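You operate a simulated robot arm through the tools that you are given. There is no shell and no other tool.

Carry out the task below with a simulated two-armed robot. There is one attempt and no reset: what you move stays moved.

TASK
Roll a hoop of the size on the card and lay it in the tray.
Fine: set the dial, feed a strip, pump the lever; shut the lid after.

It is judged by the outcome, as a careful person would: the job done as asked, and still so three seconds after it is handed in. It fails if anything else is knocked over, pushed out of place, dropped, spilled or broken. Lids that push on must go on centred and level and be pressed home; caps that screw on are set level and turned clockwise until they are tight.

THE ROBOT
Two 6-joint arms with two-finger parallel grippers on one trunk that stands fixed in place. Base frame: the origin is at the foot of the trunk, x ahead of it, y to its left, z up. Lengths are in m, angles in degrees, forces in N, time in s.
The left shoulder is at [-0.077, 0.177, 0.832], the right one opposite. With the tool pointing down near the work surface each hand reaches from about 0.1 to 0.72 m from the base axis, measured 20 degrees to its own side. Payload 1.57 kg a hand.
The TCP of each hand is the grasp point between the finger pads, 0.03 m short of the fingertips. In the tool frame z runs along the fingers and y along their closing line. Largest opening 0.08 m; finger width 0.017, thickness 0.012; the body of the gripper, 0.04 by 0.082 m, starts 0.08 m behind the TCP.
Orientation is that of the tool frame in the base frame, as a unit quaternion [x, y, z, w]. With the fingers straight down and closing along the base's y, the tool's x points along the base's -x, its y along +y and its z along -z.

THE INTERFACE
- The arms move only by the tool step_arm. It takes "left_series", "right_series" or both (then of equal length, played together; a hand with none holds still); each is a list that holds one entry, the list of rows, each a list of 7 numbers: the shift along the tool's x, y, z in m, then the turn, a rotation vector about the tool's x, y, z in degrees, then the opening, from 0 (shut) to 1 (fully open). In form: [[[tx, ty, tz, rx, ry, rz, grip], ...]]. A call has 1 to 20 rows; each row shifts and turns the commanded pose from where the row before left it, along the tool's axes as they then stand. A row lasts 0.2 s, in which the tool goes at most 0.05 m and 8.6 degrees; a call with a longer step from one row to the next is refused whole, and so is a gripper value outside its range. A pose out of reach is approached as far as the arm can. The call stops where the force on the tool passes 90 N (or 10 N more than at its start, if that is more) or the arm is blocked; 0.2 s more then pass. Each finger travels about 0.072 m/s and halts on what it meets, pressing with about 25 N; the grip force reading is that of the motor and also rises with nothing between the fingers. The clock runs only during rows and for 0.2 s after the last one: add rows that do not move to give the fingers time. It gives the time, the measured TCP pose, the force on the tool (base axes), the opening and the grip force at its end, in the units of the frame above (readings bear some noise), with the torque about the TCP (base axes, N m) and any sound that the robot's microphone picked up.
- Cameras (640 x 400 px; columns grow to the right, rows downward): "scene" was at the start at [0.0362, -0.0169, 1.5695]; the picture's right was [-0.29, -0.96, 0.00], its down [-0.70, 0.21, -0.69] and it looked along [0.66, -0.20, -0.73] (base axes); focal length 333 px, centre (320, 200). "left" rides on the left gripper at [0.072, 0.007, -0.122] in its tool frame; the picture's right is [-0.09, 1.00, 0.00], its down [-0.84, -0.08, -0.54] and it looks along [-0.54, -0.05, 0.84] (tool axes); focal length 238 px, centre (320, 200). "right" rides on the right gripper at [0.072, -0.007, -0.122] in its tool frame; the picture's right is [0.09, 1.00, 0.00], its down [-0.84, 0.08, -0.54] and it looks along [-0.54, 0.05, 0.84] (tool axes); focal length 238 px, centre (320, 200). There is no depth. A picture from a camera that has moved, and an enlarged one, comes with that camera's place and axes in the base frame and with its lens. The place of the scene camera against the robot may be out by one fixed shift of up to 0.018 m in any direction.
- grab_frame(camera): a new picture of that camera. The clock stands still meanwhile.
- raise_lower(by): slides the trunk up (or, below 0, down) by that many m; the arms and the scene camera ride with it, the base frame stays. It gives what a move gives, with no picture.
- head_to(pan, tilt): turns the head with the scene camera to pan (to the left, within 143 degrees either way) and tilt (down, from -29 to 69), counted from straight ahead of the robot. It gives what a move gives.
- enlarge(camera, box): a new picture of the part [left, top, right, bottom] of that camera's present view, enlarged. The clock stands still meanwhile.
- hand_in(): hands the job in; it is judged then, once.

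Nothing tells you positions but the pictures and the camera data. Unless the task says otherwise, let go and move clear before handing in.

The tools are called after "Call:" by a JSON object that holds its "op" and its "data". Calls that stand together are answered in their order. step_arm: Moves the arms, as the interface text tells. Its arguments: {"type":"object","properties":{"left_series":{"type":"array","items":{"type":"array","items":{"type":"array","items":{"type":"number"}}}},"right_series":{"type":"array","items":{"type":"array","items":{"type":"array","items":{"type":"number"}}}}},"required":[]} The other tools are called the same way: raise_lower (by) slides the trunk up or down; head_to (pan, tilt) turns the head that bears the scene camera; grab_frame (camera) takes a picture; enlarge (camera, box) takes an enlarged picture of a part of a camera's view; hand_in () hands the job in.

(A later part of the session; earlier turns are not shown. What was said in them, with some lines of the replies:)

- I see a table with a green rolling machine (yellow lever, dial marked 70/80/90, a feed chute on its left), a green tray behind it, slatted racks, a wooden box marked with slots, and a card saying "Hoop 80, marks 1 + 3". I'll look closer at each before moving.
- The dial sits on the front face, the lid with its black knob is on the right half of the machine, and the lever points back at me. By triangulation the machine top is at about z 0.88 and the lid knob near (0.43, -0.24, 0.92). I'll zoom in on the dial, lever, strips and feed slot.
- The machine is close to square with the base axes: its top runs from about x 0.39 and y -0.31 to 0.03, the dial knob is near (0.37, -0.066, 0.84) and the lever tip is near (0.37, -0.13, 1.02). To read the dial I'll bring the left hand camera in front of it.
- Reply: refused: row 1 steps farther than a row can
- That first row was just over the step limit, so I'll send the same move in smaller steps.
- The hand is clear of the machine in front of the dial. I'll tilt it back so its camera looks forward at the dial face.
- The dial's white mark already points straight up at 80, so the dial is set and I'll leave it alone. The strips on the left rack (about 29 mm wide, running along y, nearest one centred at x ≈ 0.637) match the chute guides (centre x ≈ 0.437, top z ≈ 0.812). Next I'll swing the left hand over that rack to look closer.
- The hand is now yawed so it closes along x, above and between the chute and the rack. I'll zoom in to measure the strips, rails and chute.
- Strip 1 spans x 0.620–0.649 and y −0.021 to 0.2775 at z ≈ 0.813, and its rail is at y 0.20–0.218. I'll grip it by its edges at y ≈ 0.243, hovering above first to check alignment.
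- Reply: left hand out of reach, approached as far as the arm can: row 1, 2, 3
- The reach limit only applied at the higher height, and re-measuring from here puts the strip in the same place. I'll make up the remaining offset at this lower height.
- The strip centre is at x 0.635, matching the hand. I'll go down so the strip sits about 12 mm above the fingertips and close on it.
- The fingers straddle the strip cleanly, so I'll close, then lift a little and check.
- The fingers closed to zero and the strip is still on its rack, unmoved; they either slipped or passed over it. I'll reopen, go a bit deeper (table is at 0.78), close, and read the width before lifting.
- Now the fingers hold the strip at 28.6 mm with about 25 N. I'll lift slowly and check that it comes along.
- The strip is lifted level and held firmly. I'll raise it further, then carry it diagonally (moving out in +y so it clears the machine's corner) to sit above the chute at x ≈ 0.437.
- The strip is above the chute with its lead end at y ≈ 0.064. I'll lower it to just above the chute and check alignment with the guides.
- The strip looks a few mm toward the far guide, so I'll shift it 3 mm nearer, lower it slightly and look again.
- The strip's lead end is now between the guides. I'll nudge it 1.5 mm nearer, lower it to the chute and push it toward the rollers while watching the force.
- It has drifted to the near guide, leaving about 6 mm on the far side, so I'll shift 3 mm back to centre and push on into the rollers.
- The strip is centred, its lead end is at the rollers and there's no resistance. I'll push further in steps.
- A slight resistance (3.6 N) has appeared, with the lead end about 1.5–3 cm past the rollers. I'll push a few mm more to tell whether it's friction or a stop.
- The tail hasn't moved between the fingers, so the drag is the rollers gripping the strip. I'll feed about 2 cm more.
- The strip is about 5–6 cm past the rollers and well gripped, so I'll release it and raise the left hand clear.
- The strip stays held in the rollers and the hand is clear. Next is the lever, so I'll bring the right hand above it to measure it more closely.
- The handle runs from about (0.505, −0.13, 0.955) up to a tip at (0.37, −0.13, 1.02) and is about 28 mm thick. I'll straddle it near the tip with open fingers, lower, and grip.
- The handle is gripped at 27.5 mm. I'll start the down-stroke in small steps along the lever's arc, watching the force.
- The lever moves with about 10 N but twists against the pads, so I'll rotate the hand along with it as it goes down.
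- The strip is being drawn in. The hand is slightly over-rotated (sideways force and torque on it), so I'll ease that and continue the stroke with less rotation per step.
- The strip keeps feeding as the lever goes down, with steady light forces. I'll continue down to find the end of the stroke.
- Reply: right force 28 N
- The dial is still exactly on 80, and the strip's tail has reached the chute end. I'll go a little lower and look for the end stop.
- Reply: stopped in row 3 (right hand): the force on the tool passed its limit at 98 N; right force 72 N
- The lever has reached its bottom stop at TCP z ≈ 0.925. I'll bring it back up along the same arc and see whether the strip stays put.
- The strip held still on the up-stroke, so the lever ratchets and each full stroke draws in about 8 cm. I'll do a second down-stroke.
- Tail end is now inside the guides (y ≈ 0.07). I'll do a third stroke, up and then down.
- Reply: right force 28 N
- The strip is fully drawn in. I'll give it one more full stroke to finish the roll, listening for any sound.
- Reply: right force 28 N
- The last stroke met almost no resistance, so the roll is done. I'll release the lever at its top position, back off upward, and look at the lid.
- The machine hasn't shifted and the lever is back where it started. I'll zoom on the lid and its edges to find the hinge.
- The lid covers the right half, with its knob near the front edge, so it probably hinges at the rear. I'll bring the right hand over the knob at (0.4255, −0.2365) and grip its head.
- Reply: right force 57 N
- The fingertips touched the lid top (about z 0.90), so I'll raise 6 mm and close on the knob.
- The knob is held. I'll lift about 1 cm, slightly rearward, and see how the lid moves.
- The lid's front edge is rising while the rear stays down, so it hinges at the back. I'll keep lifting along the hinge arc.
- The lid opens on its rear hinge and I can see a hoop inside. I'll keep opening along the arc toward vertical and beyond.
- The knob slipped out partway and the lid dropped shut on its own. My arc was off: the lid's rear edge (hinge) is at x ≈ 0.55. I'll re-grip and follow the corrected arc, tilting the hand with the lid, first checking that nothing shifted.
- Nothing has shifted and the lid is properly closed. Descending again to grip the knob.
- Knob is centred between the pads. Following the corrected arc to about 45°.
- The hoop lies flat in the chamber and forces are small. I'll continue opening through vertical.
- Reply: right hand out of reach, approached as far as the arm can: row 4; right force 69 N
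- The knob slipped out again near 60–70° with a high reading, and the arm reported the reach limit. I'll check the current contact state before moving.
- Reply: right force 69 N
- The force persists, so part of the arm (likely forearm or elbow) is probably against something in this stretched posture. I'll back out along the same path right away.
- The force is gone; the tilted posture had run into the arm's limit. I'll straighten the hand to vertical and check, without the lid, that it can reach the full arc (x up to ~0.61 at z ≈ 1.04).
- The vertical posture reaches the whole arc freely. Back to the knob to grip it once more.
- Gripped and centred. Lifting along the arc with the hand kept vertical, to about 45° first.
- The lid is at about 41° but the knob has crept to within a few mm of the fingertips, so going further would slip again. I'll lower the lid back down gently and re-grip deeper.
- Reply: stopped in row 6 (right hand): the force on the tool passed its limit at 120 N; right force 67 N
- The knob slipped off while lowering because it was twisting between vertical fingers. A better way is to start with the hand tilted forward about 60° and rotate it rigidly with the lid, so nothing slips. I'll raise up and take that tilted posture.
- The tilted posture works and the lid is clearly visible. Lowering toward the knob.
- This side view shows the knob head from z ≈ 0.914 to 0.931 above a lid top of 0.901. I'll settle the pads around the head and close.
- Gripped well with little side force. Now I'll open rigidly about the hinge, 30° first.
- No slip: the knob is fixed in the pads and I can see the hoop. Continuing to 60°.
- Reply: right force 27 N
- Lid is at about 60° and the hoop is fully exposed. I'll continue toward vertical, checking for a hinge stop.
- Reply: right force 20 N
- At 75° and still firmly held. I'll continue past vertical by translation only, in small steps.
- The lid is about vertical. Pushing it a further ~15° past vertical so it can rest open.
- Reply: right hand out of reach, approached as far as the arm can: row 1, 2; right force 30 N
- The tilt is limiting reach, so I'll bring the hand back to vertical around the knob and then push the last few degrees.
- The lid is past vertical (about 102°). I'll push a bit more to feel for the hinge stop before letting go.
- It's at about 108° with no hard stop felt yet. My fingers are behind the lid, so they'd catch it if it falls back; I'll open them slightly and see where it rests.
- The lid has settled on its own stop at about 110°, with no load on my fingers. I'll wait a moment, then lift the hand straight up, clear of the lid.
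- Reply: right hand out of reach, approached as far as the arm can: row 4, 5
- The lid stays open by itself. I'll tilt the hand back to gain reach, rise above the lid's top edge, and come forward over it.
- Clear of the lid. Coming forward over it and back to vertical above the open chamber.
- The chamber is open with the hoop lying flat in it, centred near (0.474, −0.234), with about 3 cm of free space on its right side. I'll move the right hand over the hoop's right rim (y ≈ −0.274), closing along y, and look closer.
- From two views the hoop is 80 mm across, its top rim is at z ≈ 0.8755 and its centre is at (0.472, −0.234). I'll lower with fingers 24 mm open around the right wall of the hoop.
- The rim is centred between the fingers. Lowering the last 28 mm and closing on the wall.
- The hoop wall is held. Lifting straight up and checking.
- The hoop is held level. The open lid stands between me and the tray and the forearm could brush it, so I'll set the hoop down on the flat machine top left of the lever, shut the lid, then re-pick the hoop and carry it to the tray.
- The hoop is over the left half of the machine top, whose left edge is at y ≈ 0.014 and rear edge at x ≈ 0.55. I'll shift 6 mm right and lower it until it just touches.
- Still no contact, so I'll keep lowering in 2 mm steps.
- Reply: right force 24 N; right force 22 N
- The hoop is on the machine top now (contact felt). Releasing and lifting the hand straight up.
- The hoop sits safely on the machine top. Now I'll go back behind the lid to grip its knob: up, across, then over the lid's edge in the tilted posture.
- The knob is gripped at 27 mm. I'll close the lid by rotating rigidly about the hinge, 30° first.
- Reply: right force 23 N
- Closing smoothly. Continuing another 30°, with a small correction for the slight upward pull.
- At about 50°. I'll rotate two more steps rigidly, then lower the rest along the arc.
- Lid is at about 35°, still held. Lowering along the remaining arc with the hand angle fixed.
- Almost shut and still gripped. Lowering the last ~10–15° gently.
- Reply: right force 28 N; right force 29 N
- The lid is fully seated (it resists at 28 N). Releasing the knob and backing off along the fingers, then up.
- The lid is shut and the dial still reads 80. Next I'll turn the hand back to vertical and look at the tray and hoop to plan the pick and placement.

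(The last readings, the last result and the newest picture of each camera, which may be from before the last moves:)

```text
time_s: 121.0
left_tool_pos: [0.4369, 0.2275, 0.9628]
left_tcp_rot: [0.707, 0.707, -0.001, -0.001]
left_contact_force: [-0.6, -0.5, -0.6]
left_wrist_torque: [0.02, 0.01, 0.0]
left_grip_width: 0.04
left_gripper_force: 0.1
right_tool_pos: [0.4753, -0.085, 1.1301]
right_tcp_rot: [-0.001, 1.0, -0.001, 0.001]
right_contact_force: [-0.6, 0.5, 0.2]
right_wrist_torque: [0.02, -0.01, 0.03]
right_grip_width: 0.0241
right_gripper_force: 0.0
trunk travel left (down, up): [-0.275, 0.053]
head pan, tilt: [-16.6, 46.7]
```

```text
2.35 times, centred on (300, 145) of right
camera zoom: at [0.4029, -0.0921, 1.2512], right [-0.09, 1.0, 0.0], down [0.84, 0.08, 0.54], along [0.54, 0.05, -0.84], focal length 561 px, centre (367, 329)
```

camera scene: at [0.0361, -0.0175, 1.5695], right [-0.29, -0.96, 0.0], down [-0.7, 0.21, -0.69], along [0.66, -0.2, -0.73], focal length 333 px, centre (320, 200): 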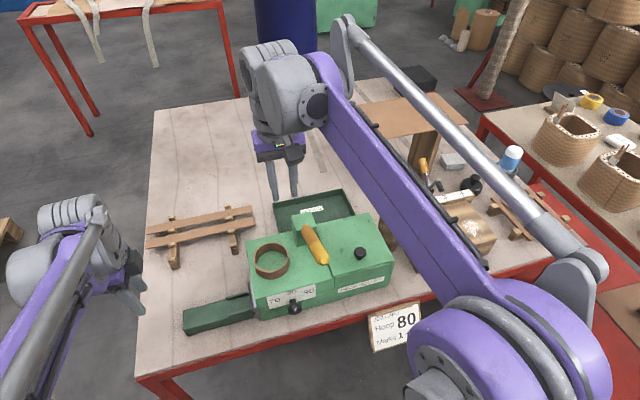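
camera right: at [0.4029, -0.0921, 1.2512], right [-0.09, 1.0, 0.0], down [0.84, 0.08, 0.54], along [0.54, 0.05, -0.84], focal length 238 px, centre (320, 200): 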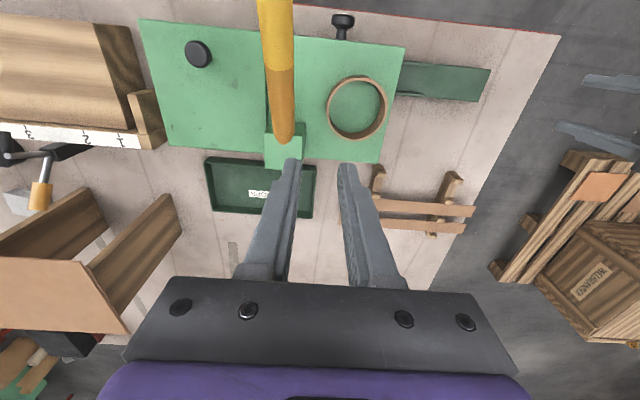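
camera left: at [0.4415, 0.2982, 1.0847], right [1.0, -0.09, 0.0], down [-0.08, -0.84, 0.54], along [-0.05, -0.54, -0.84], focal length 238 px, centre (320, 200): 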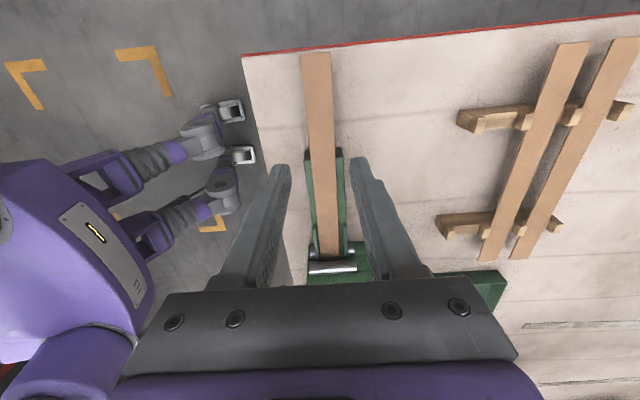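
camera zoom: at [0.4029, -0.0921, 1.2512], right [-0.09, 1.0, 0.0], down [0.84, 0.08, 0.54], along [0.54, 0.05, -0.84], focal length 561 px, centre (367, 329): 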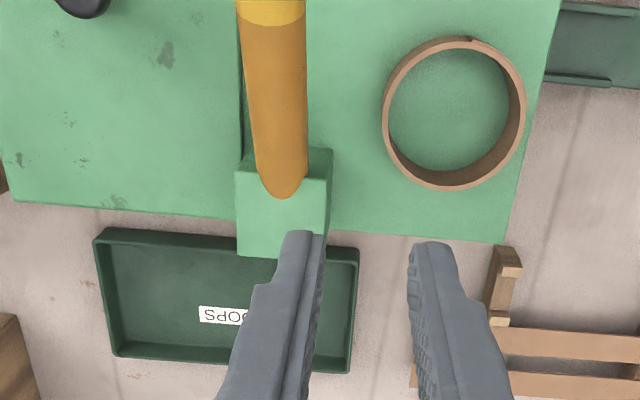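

The tray's inside is about x 0.62–0.738, y −0.305 to −0.086, and the hoop is at about (0.470, −0.037). I'll pick the hoop's right wall with the hand tilted back 15° (for reach at the tray), keeping the same tilt when laying it down so it lands flat.

Call:
{"op": "step_arm", "data": {"right_series": [[[0, 0, 0, 0, -7.5, 0, 0.3], [0, 0, 0, 0, -7.5, 0, 0.3], [0.0148, 0.0032, 0.0409, 0, 0, 0, 0.3], [0.0148, 0.0032, 0.0409, 0, 0, 0, 0.3], [0.0148, 0.0031, 0.0409, 0, 0, 0, 0.3], [0, 0, 0, 0, 0, 0, 0.3]]]}}

Call:
{"op": "grab_frame", "data": {"camera": "right"}}

Call:
{"op": "enlarge", "data": {"camera": "right", "box": [250, 60, 450, 200]}}

```text
time_s: 122.4
left_tool_pos: [0.4348, 0.2277, 0.9632]
left_tcp_rot: [0.707, 0.707, 0.0, 0.0]
left_contact_force: [0.3, 0.3, 0.2]
left_wrist_torque: [0.01, 0.02, 0.0]
left_grip_width: 0.04
left_gripper_force: 0.0
right_tool_pos: [0.4651, -0.0765, 0.997]
right_tcp_rot: [0.001, 0.991, -0.002, 0.131]
right_contact_force: [0.0, -0.1, -0.7]
right_wrist_torque: [-0.02, 0.0, 0.02]
right_grip_width: 0.0239
right_gripper_force: 0.1
trunk travel left (down, up): [-0.275, 0.053]
head pan, tilt: [-16.6, 46.7]
```

```text
taken
camera right: at [0.3631, -0.0824, 1.0964], right [-0.09, 1.0, -0.03], down [0.67, 0.08, 0.74], along [0.74, 0.05, -0.67], focal length 238 px, centre (320, 200)
```

right: 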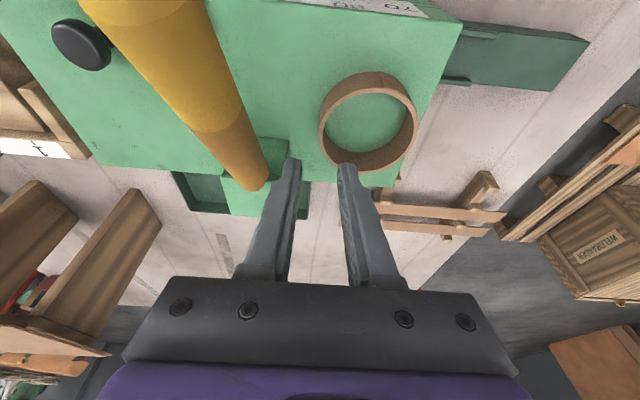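

```text
2.86 times, centred on (350, 130) of right
camera zoom: at [0.3631, -0.0824, 1.0964], right [-0.09, 1.0, -0.03], down [0.67, 0.08, 0.74], along [0.74, 0.05, -0.67], focal length 681 px, centre (234, 400)
```

zoom: 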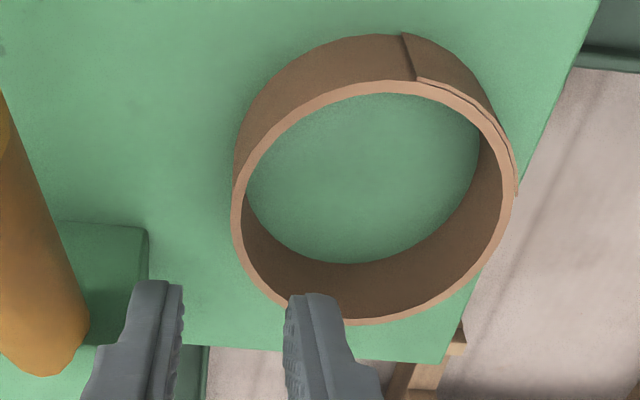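

The rim is right where expected. Lowering around the wall and closing.

Call:
{"op": "step_arm", "data": {"right_series": [[[0.0087, 0.0005, 0.0303, 0, 0, 0, 0.3], [0.0086, 0.0005, 0.0298, 0, 0, 0, 0.3], [0, 0, 0, 0, 0, 0, 0.3], [0, 0, 0, 0, 0, 0, 0.15], [0, 0, 0, 0, 0, 0, 0.0], [0, 0, 0, 0, 0, 0, 0.0]]]}}

Call:
{"op": "enlarge", "data": {"camera": "right", "box": [250, 60, 450, 200]}}

```text
time_s: 123.8
left_tool_pos: [0.4347, 0.2271, 0.9636]
left_tcp_rot: [0.707, 0.707, 0.0, 0.001]
left_contact_force: [1.0, 0.3, -0.5]
left_wrist_torque: [-0.01, -0.03, 0.0]
left_grip_width: 0.0399
left_gripper_force: 0.1
right_tool_pos: [0.4641, -0.0743, 0.9359]
right_tcp_rot: [0.0, 0.991, -0.002, 0.13]
right_contact_force: [-0.4, -0.4, -0.1]
right_wrist_torque: [-0.04, 0.01, -0.03]
right_grip_width: 0.0047
right_gripper_force: 24.5
trunk travel left (down, up): [-0.275, 0.053]
head pan, tilt: [-16.6, 46.7]
```

```text
2.86 times, centred on (350, 130) of right
camera zoom: at [0.3619, -0.0818, 1.035], right [-0.09, 1.0, -0.03], down [0.67, 0.08, 0.74], along [0.74, 0.05, -0.67], focal length 681 px, centre (234, 400)
```

zoom: 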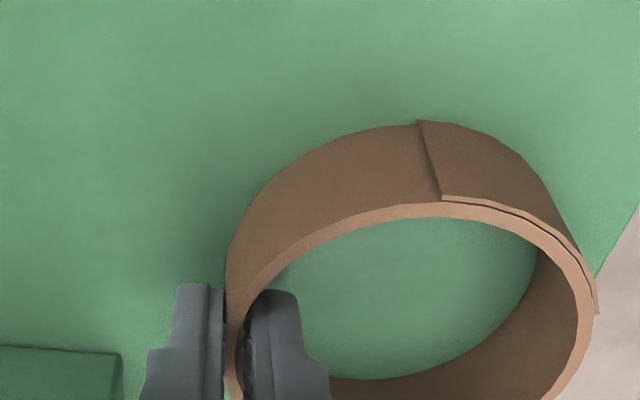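

Call:
{"op": "step_arm", "data": {"right_series": [[[-0.004, 0, -0.015, 0, 0, 0, 0.0], [-0.009, 0, -0.0335, 0, 0, 0, 0.0], [-0.0142, 0, -0.0529, 0, 0, 0, 0.0], [0, 0, 0, 0, 0, 0, 0.0]]]}}

Call:
{"op": "step_arm", "data": {"right_series": [[[-0.004, 0, -0.015, 0, 0, 0, 0.0], [-0.009, 0, -0.0335, 0, 0, 0, 0.0], [-0.012, 0, -0.0447, 0, 0, 0, 0.0], [-0.0023, 0, -0.0085, 0, 0, 0, 0.0], [0, 0, 0, 0, 0, 0, 0.0]]]}}

Call:
{"op": "grab_frame", "data": {"camera": "right"}}

Call:
{"op": "grab_frame", "data": {"camera": "scene"}}

```text
refused: row 3 steps farther than a row can; nothing moved
```

```text
time_s: 125.0
left_tool_pos: [0.4337, 0.2274, 0.9629]
left_tcp_rot: [0.707, 0.707, -0.001, 0.0]
left_contact_force: [-1.0, -0.4, 0.2]
left_wrist_torque: [0.03, -0.01, 0.04]
left_grip_width: 0.0401
left_gripper_force: 0.1
right_tool_pos: [0.4642, -0.0753, 1.0409]
right_tcp_rot: [0.0, 0.992, -0.001, 0.13]
right_contact_force: [-0.1, -0.1, -0.7]
right_wrist_torque: [-0.01, 0.0, 0.02]
right_grip_width: 0.0045
right_gripper_force: 24.9
trunk travel left (down, up): [-0.275, 0.053]
head pan, tilt: [-16.6, 46.7]
```

```text
taken
camera right: at [0.3613, -0.0818, 1.1396], right [-0.09, 1.0, -0.03], down [0.67, 0.08, 0.74], along [0.74, 0.05, -0.67], focal length 238 px, centre (320, 200)
```

right: 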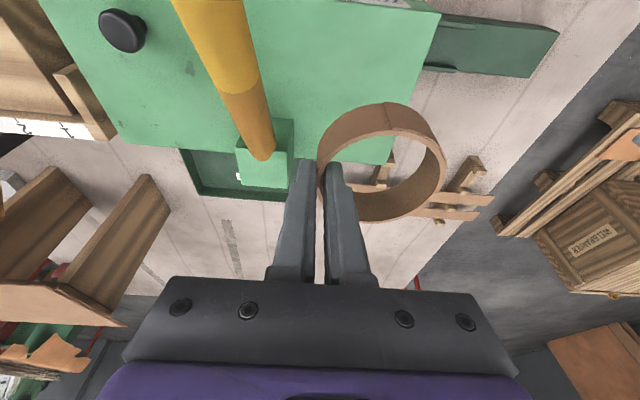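

```text
taken
camera scene: at [0.036, -0.0169, 1.5694], right [-0.29, -0.96, 0.0], down [-0.7, 0.21, -0.69], along [0.66, -0.2, -0.73], focal length 333 px, centre (320, 200)
```

scene: 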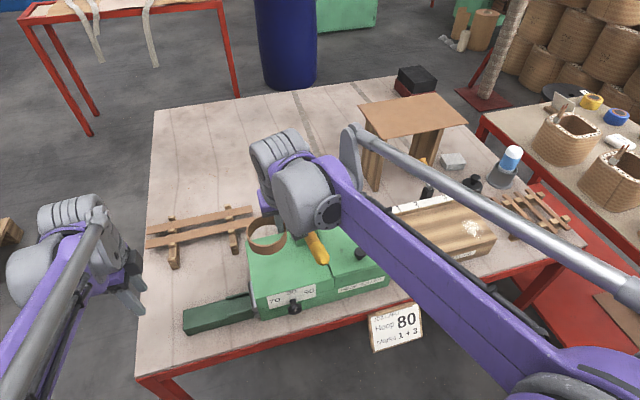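

Held level and clear. Moving back over the machine, then across above the tray.

Call:
{"op": "step_arm", "data": {"right_series": [[[-0.0438, 0, 0.0117, 0, 0, 0, 0.0], [-0.0438, 0, 0.0117, 0, 0, 0, 0.0], [-0.0438, 0, 0.0117, 0, 0, 0, 0.0], [0, -0.04, 0, 0, 0, 0, 0.0], [0, -0.04, 0, 0, 0, 0, 0.0], [0, -0.034, 0, 0, 0, 0, 0.0], [0, 0, 0, 0, 0, 0, 0.0]]]}}

Call:
{"op": "grab_frame", "data": {"camera": "right"}}

Call:
{"op": "grab_frame", "data": {"camera": "scene"}}

```text
time_s: 126.6
left_tool_pos: [0.4347, 0.2282, 0.9627]
left_tcp_rot: [0.707, 0.707, 0.001, -0.001]
left_contact_force: [-0.2, -0.3, -0.6]
left_wrist_torque: [0.01, -0.01, -0.01]
left_grip_width: 0.0399
left_gripper_force: 0.2
right_tool_pos: [0.5984, -0.1872, 1.0417]
right_tcp_rot: [0.0, 0.991, -0.003, 0.13]
right_contact_force: [-0.2, -0.9, -0.2]
right_wrist_torque: [-0.02, -0.02, 0.01]
right_grip_width: 0.0041
right_gripper_force: 25.1
trunk travel left (down, up): [-0.275, 0.053]
head pan, tilt: [-16.6, 46.7]
```

```text
taken
camera right: at [0.4971, -0.1923, 1.1406], right [-0.09, 1.0, -0.03], down [0.67, 0.08, 0.74], along [0.74, 0.05, -0.67], focal length 238 px, centre (320, 200)
```

right: 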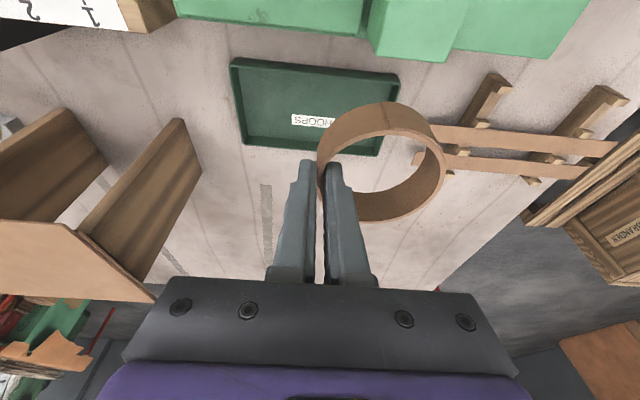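

```text
taken
camera scene: at [0.0363, -0.0163, 1.5695], right [-0.29, -0.96, 0.0], down [-0.7, 0.21, -0.69], along [0.66, -0.2, -0.73], focal length 333 px, centre (320, 200)
```

scene: 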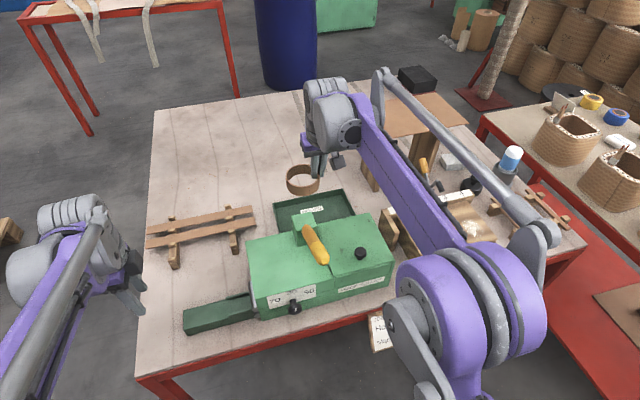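

The tray position is confirmed. Moving diagonally back and down toward it, aiming the hoop centre at about (0.674, −0.164).

Call:
{"op": "step_arm", "data": {"right_series": [[[-0.0165, -0.0038, 0.025, 0, 0, 0, 0.0], [-0.0125, -0.0038, 0.04, 0, 0, 0, 0.0], [0.0012, -0.0038, 0.045, 0, 0, 0, 0.0], [0.002, -0.0036, 0.045, 0, 0, 0, 0.0], [0, 0, 0.0175, 0, 0, 0, 0.0], [0, 0, 0, 0, 0, 0, 0.0]]]}}

Call:
{"op": "grab_frame", "data": {"camera": "right"}}

Call:
{"op": "grab_frame", "data": {"camera": "scene"}}

```text
time_s: 128.0
left_tool_pos: [0.4338, 0.2274, 0.9651]
left_tcp_rot: [0.707, 0.707, 0.0, 0.0]
left_contact_force: [-1.1, 0.0, -0.5]
left_wrist_torque: [0.01, 0.0, 0.01]
left_grip_width: 0.0399
left_gripper_force: 0.1
right_tool_pos: [0.667, -0.2037, 0.8796]
right_tcp_rot: [0.001, 0.991, -0.001, 0.13]
right_contact_force: [-0.3, -0.6, -0.2]
right_wrist_torque: [-0.03, -0.01, 0.01]
right_grip_width: 0.0041
right_gripper_force: 24.9
trunk travel left (down, up): [-0.275, 0.053]
head pan, tilt: [-16.6, 46.7]
```

```text
taken
camera right: at [0.5656, -0.2098, 0.9797], right [-0.09, 1.0, -0.03], down [0.67, 0.08, 0.74], along [0.74, 0.05, -0.67], focal length 238 px, centre (320, 200)
```

right: 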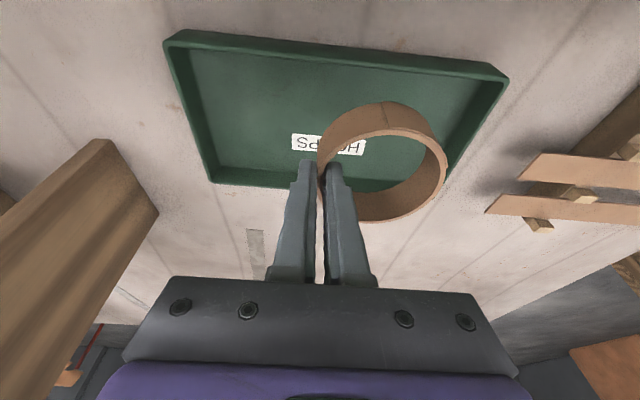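

```text
taken
camera scene: at [0.0363, -0.0169, 1.5695], right [-0.29, -0.96, 0.0], down [-0.7, 0.21, -0.69], along [0.66, -0.2, -0.73], focal length 333 px, centre (320, 200)
```

scene: 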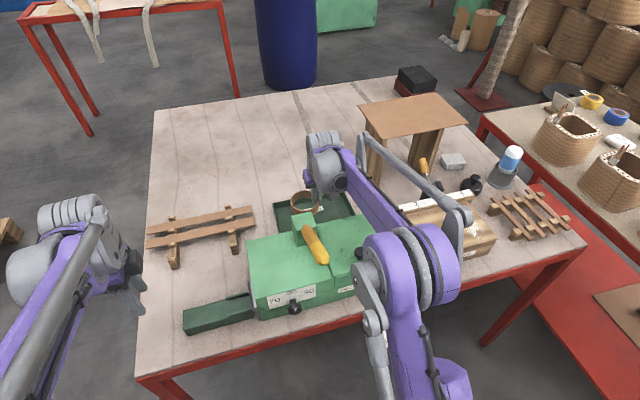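

The hoop is above the tray with all forces at zero. Lowering it gently into the tray.

Call:
{"op": "step_arm", "data": {"right_series": [[[0.0054, 0, 0.02, 0, 0, 0, 0.0], [0.0054, 0, 0.02, 0, 0, 0, 0.0], [0.0018, 0, 0.0068, 0, 0, 0, 0.0], [0, 0, 0, 0, 0, 0, 0.0]]]}}

Call:
{"op": "step_arm", "data": {"right_series": [[[0.0008, 0, 0.0029, 0, 0, 0, 0.0], [0, 0, 0, 0, 0, 0, 0.0]]]}}

Call:
{"op": "grab_frame", "data": {"camera": "right"}}

Call:
{"op": "enlarge", "data": {"camera": "scene", "box": [250, 150, 400, 270]}}

```text
time_s: 129.0
left_tool_pos: [0.4356, 0.2276, 0.9621]
left_tcp_rot: [0.707, 0.707, 0.0, -0.001]
left_contact_force: [-0.1, 0.2, 0.1]
left_wrist_torque: [-0.03, 0.0, 0.0]
left_grip_width: 0.04
left_gripper_force: 0.0
right_tool_pos: [0.669, -0.2022, 0.8321]
right_tcp_rot: [0.0, 0.991, -0.002, 0.131]
right_contact_force: [-0.1, 0.4, -0.3]
right_wrist_torque: [-0.02, 0.02, 0.01]
right_grip_width: 0.004
right_gripper_force: 24.7
trunk travel left (down, up): [-0.275, 0.053]
head pan, tilt: [-16.6, 46.7]
```

```text
time_s: 129.6
left_tool_pos: [0.4346, 0.2269, 0.9628]
left_tcp_rot: [0.707, 0.707, 0.001, 0.0]
left_contact_force: [0.0, -0.9, 0.7]
left_wrist_torque: [-0.03, 0.01, 0.0]
left_grip_width: 0.0401
left_gripper_force: 0.1
right_tool_pos: [0.6679, -0.2048, 0.8304]
right_tcp_rot: [0.0, 0.991, -0.002, 0.131]
right_contact_force: [0.1, -0.2, -0.7]
right_wrist_torque: [-0.02, -0.02, 0.02]
right_grip_width: 0.0038
right_gripper_force: 24.6
trunk travel left (down, up): [-0.275, 0.053]
head pan, tilt: [-16.6, 46.7]
```

```text
taken
camera right: at [0.5661, -0.2107, 0.9292], right [-0.09, 1.0, -0.03], down [0.67, 0.08, 0.74], along [0.74, 0.05, -0.67], focal length 238 px, centre (320, 200)
```

right: 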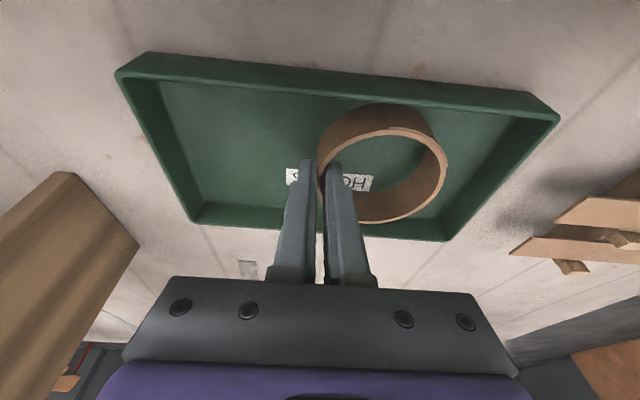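

```text
3.33 times, centred on (325, 210) of scene
camera zoom: at [0.0361, -0.0169, 1.5695], right [-0.29, -0.96, 0.0], down [-0.7, 0.21, -0.69], along [0.66, -0.2, -0.73], focal length 1111 px, centre (303, 167)
```

zoom: 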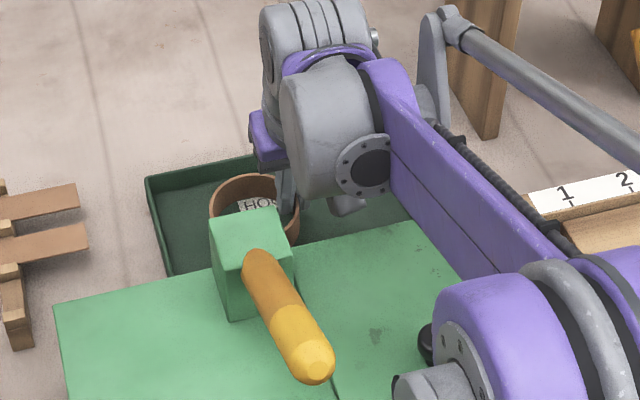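

Call:
{"op": "step_arm", "data": {"right_series": [[[0.0007, 0, 0.0025, 0, 0, 0, 0.0], [0, 0, 0, 0, 0, 0, 0.0]]]}}

Call:
{"op": "step_arm", "data": {"right_series": [[[0.0007, 0, 0.0025, 0, 0, 0, 0.0], [0, 0, 0, 0, 0, 0, 0.0]]]}}

```text
time_s: 130.2
left_tool_pos: [0.4351, 0.2271, 0.9626]
left_tcp_rot: [0.707, 0.707, -0.001, 0.0]
left_contact_force: [0.4, 0.4, 0.6]
left_wrist_torque: [-0.02, -0.01, 0.01]
left_grip_width: 0.0402
left_gripper_force: 0.0
right_tool_pos: [0.6682, -0.2045, 0.8267]
right_tcp_rot: [0.0, 0.992, -0.002, 0.13]
right_contact_force: [0.6, 0.3, -1.5]
right_wrist_torque: [0.04, -0.01, 0.01]
right_grip_width: 0.0038
right_gripper_force: 24.7
trunk travel left (down, up): [-0.275, 0.053]
head pan, tilt: [-16.6, 46.7]
```

```text
time_s: 130.8
left_tool_pos: [0.4339, 0.2281, 0.9628]
left_tcp_rot: [0.707, 0.707, -0.001, 0.0]
left_contact_force: [-0.7, 0.6, 0.8]
left_wrist_torque: [-0.02, -0.03, -0.05]
left_grip_width: 0.0401
left_gripper_force: 0.1
right_tool_pos: [0.6671, -0.2039, 0.826]
right_tcp_rot: [0.001, 0.991, -0.004, 0.13]
right_contact_force: [1.3, -1.5, 5.2]
right_wrist_torque: [0.11, 0.12, -0.07]
right_grip_width: 0.0039
right_gripper_force: 24.5
trunk travel left (down, up): [-0.275, 0.053]
head pan, tilt: [-16.6, 46.7]
```

The hoop touches the tray floor (5 N). Releasing and lifting away.

Call:
{"op": "step_arm", "data": {"right_series": [[[0, 0, 0, 0, 0, 0, 0.12], [0, 0, 0, 0, 0, 0, 0.25], [0, 0, 0, 0, 0, 0, 0.3], [0, 0, 0, 0, 0, 0, 0.3], [-0.0039, 0, -0.0145, 0, 0, 0, 0.3], [-0.0078, 0, -0.029, 0, 0, 0, 0.3], [-0.0104, 0, -0.0386, 0, 0, 0, 0.3], [0, 0, 0, 0, 0, 0, 0.3]]]}}

Call:
{"op": "grab_frame", "data": {"camera": "right"}}

Call:
{"op": "enlarge", "data": {"camera": "scene", "box": [250, 150, 400, 270]}}

```text
time_s: 132.6
left_tool_pos: [0.435, 0.2267, 0.9627]
left_tcp_rot: [0.707, 0.707, 0.0, 0.0]
left_contact_force: [0.3, -0.5, 0.0]
left_wrist_torque: [-0.02, -0.02, -0.01]
left_grip_width: 0.0403
left_gripper_force: 0.1
right_tool_pos: [0.6699, -0.2046, 0.9084]
right_tcp_rot: [0.0, 0.991, -0.002, 0.13]
right_contact_force: [0.8, 0.3, -0.8]
right_wrist_torque: [0.03, -0.01, 0.0]
right_grip_width: 0.0237
right_gripper_force: 0.0
trunk travel left (down, up): [-0.275, 0.053]
head pan, tilt: [-16.6, 46.7]
```

```text
taken
camera right: at [0.5668, -0.2105, 1.0088], right [-0.09, 1.0, -0.03], down [0.67, 0.08, 0.74], along [0.74, 0.05, -0.67], focal length 238 px, centre (320, 200)
```

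right: 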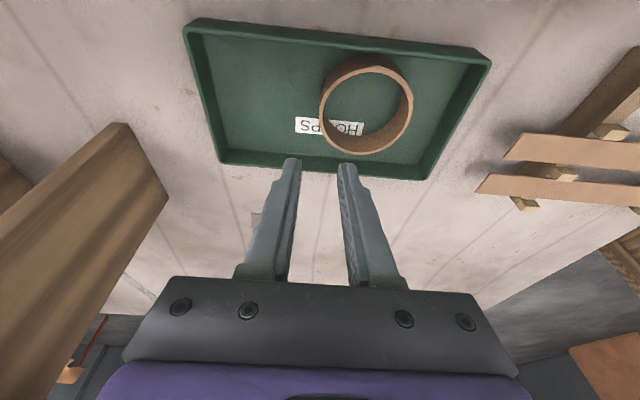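

```text
3.33 times, centred on (325, 210) of scene
camera zoom: at [0.0365, -0.017, 1.5694], right [-0.29, -0.96, 0.0], down [-0.7, 0.21, -0.69], along [0.66, -0.2, -0.73], focal length 1111 px, centre (303, 167)
```

zoom: 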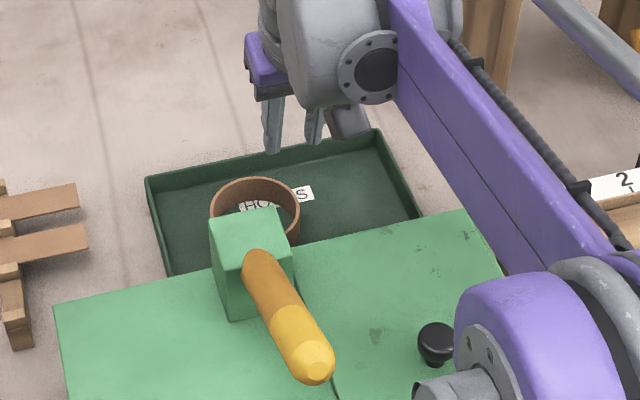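

The hoop is lying flat in the tray. I'll raise the hand and back it well clear of everything, then check the whole scene.

Call:
{"op": "step_arm", "data": {"right_series": [[[-0.0115, 0, -0.0435, 0, 0, 0, 0.3], [-0.0115, 0, -0.0435, 0, 0, 0, 0.3], [-0.0115, 0, -0.0435, 0, 0, 0, 0.3], [0.0435, 0, -0.0117, 0, 0, 0, 0.3], [0.0435, 0, -0.0117, 0, 0, 0, 0.3], [0.0435, 0, -0.0117, 0, 0, 0, 0.3], [0.0435, 0, -0.0117, 0, 0, 0, 0.3], [0, -0.03, -0.03, 0, 7.5, 0, 0.5], [0, -0.03, -0.03, 0, 7.5, 0, 0.8], [0.02, -0.03, -0.03, 0, 0, 0, 1], [0, 0, 0, 0, 0, 0, 1]]]}}

Call:
{"op": "grab_frame", "data": {"camera": "right"}}

Call:
{"op": "grab_frame", "data": {"camera": "scene"}}

Call:
{"op": "enlarge", "data": {"camera": "scene", "box": [230, 170, 410, 320]}}

```text
time_s: 135.0
left_tool_pos: [0.4351, 0.2283, 0.9629]
left_tcp_rot: [0.707, 0.707, 0.0, 0.0]
left_contact_force: [0.0, 0.6, -0.1]
left_wrist_torque: [0.05, 0.02, -0.02]
left_grip_width: 0.0398
left_gripper_force: 0.1
right_tool_pos: [0.4589, -0.2938, 1.1337]
right_tcp_rot: [0.001, 1.0, -0.002, -0.001]
right_contact_force: [-0.3, -0.9, -0.4]
right_wrist_torque: [-0.01, -0.01, 0.0]
right_grip_width: 0.0798
right_gripper_force: 0.1
trunk travel left (down, up): [-0.275, 0.053]
head pan, tilt: [-16.6, 46.7]
```

```text
taken
camera right: at [0.3862, -0.2984, 1.2558], right [-0.09, 1.0, 0.0], down [0.84, 0.08, 0.54], along [0.54, 0.05, -0.84], focal length 238 px, centre (320, 200)
```

right: 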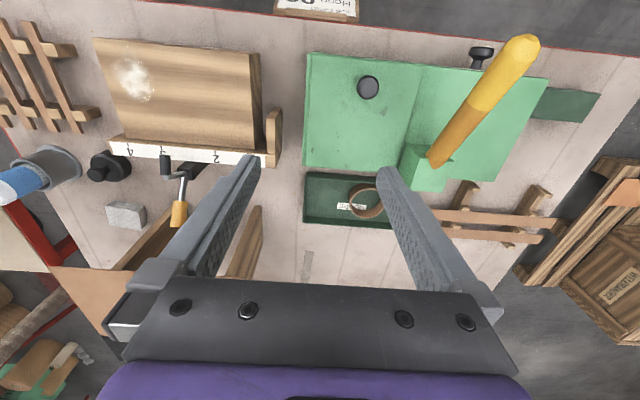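

```text
taken
camera scene: at [0.0374, -0.0166, 1.5695], right [-0.29, -0.96, 0.0], down [-0.7, 0.21, -0.69], along [0.66, -0.2, -0.73], focal length 333 px, centre (320, 200)
```

scene: 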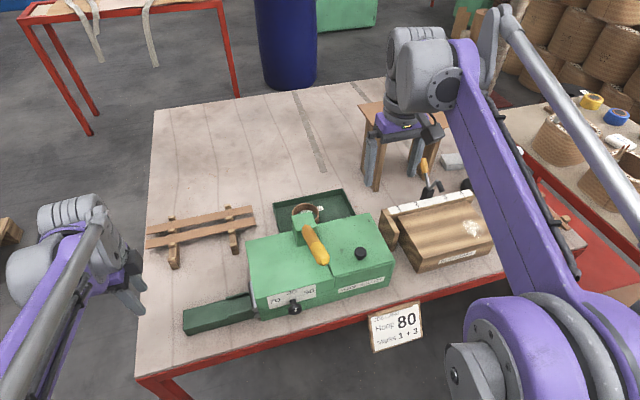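

```text
2.67 times, centred on (320, 245) of scene
camera zoom: at [0.0374, -0.0166, 1.5695], right [-0.29, -0.96, 0.0], down [-0.7, 0.21, -0.69], along [0.66, -0.2, -0.73], focal length 889 px, centre (320, 80)
```

zoom: 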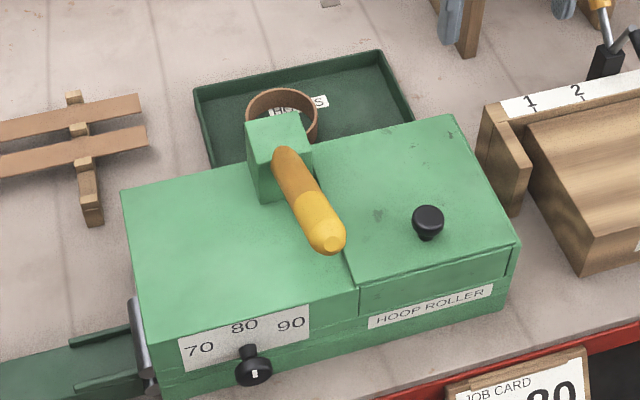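

The 80 mm hoop lies flat in the HOOPS tray, the lid is shut, the dial is on 80, and nothing else on the table has moved. Both hands are empty and clear, so I'm handing it in.

Call:
{"op": "hand_in", "data": {}}

```text
The job is handed in.
```

The hoop is rolled and lying flat in the HOOPS tray, and the job is handed in. By my camera measurement it is 80 mm across, matching the card.

- **Dial:** it was already pointing at 80, so I left it there and checked it again after pumping.
- **Strip:** I fed one strip from the left rack. Four pumps of the lever drew it in and finished the roll.
- **Lid:** it slipped off the knob and dropped shut three times while I was opening it. I saw no damage or movement afterwards. It is now fully shut.
- **Hoop:** with the lid up I couldn't safely reach the tray, so I rested the hoop on top of the machine while I shut the lid, then moved it to the tray.

In the final pictures I saw nothing else knocked over or out of place, and both hands are empty and clear.
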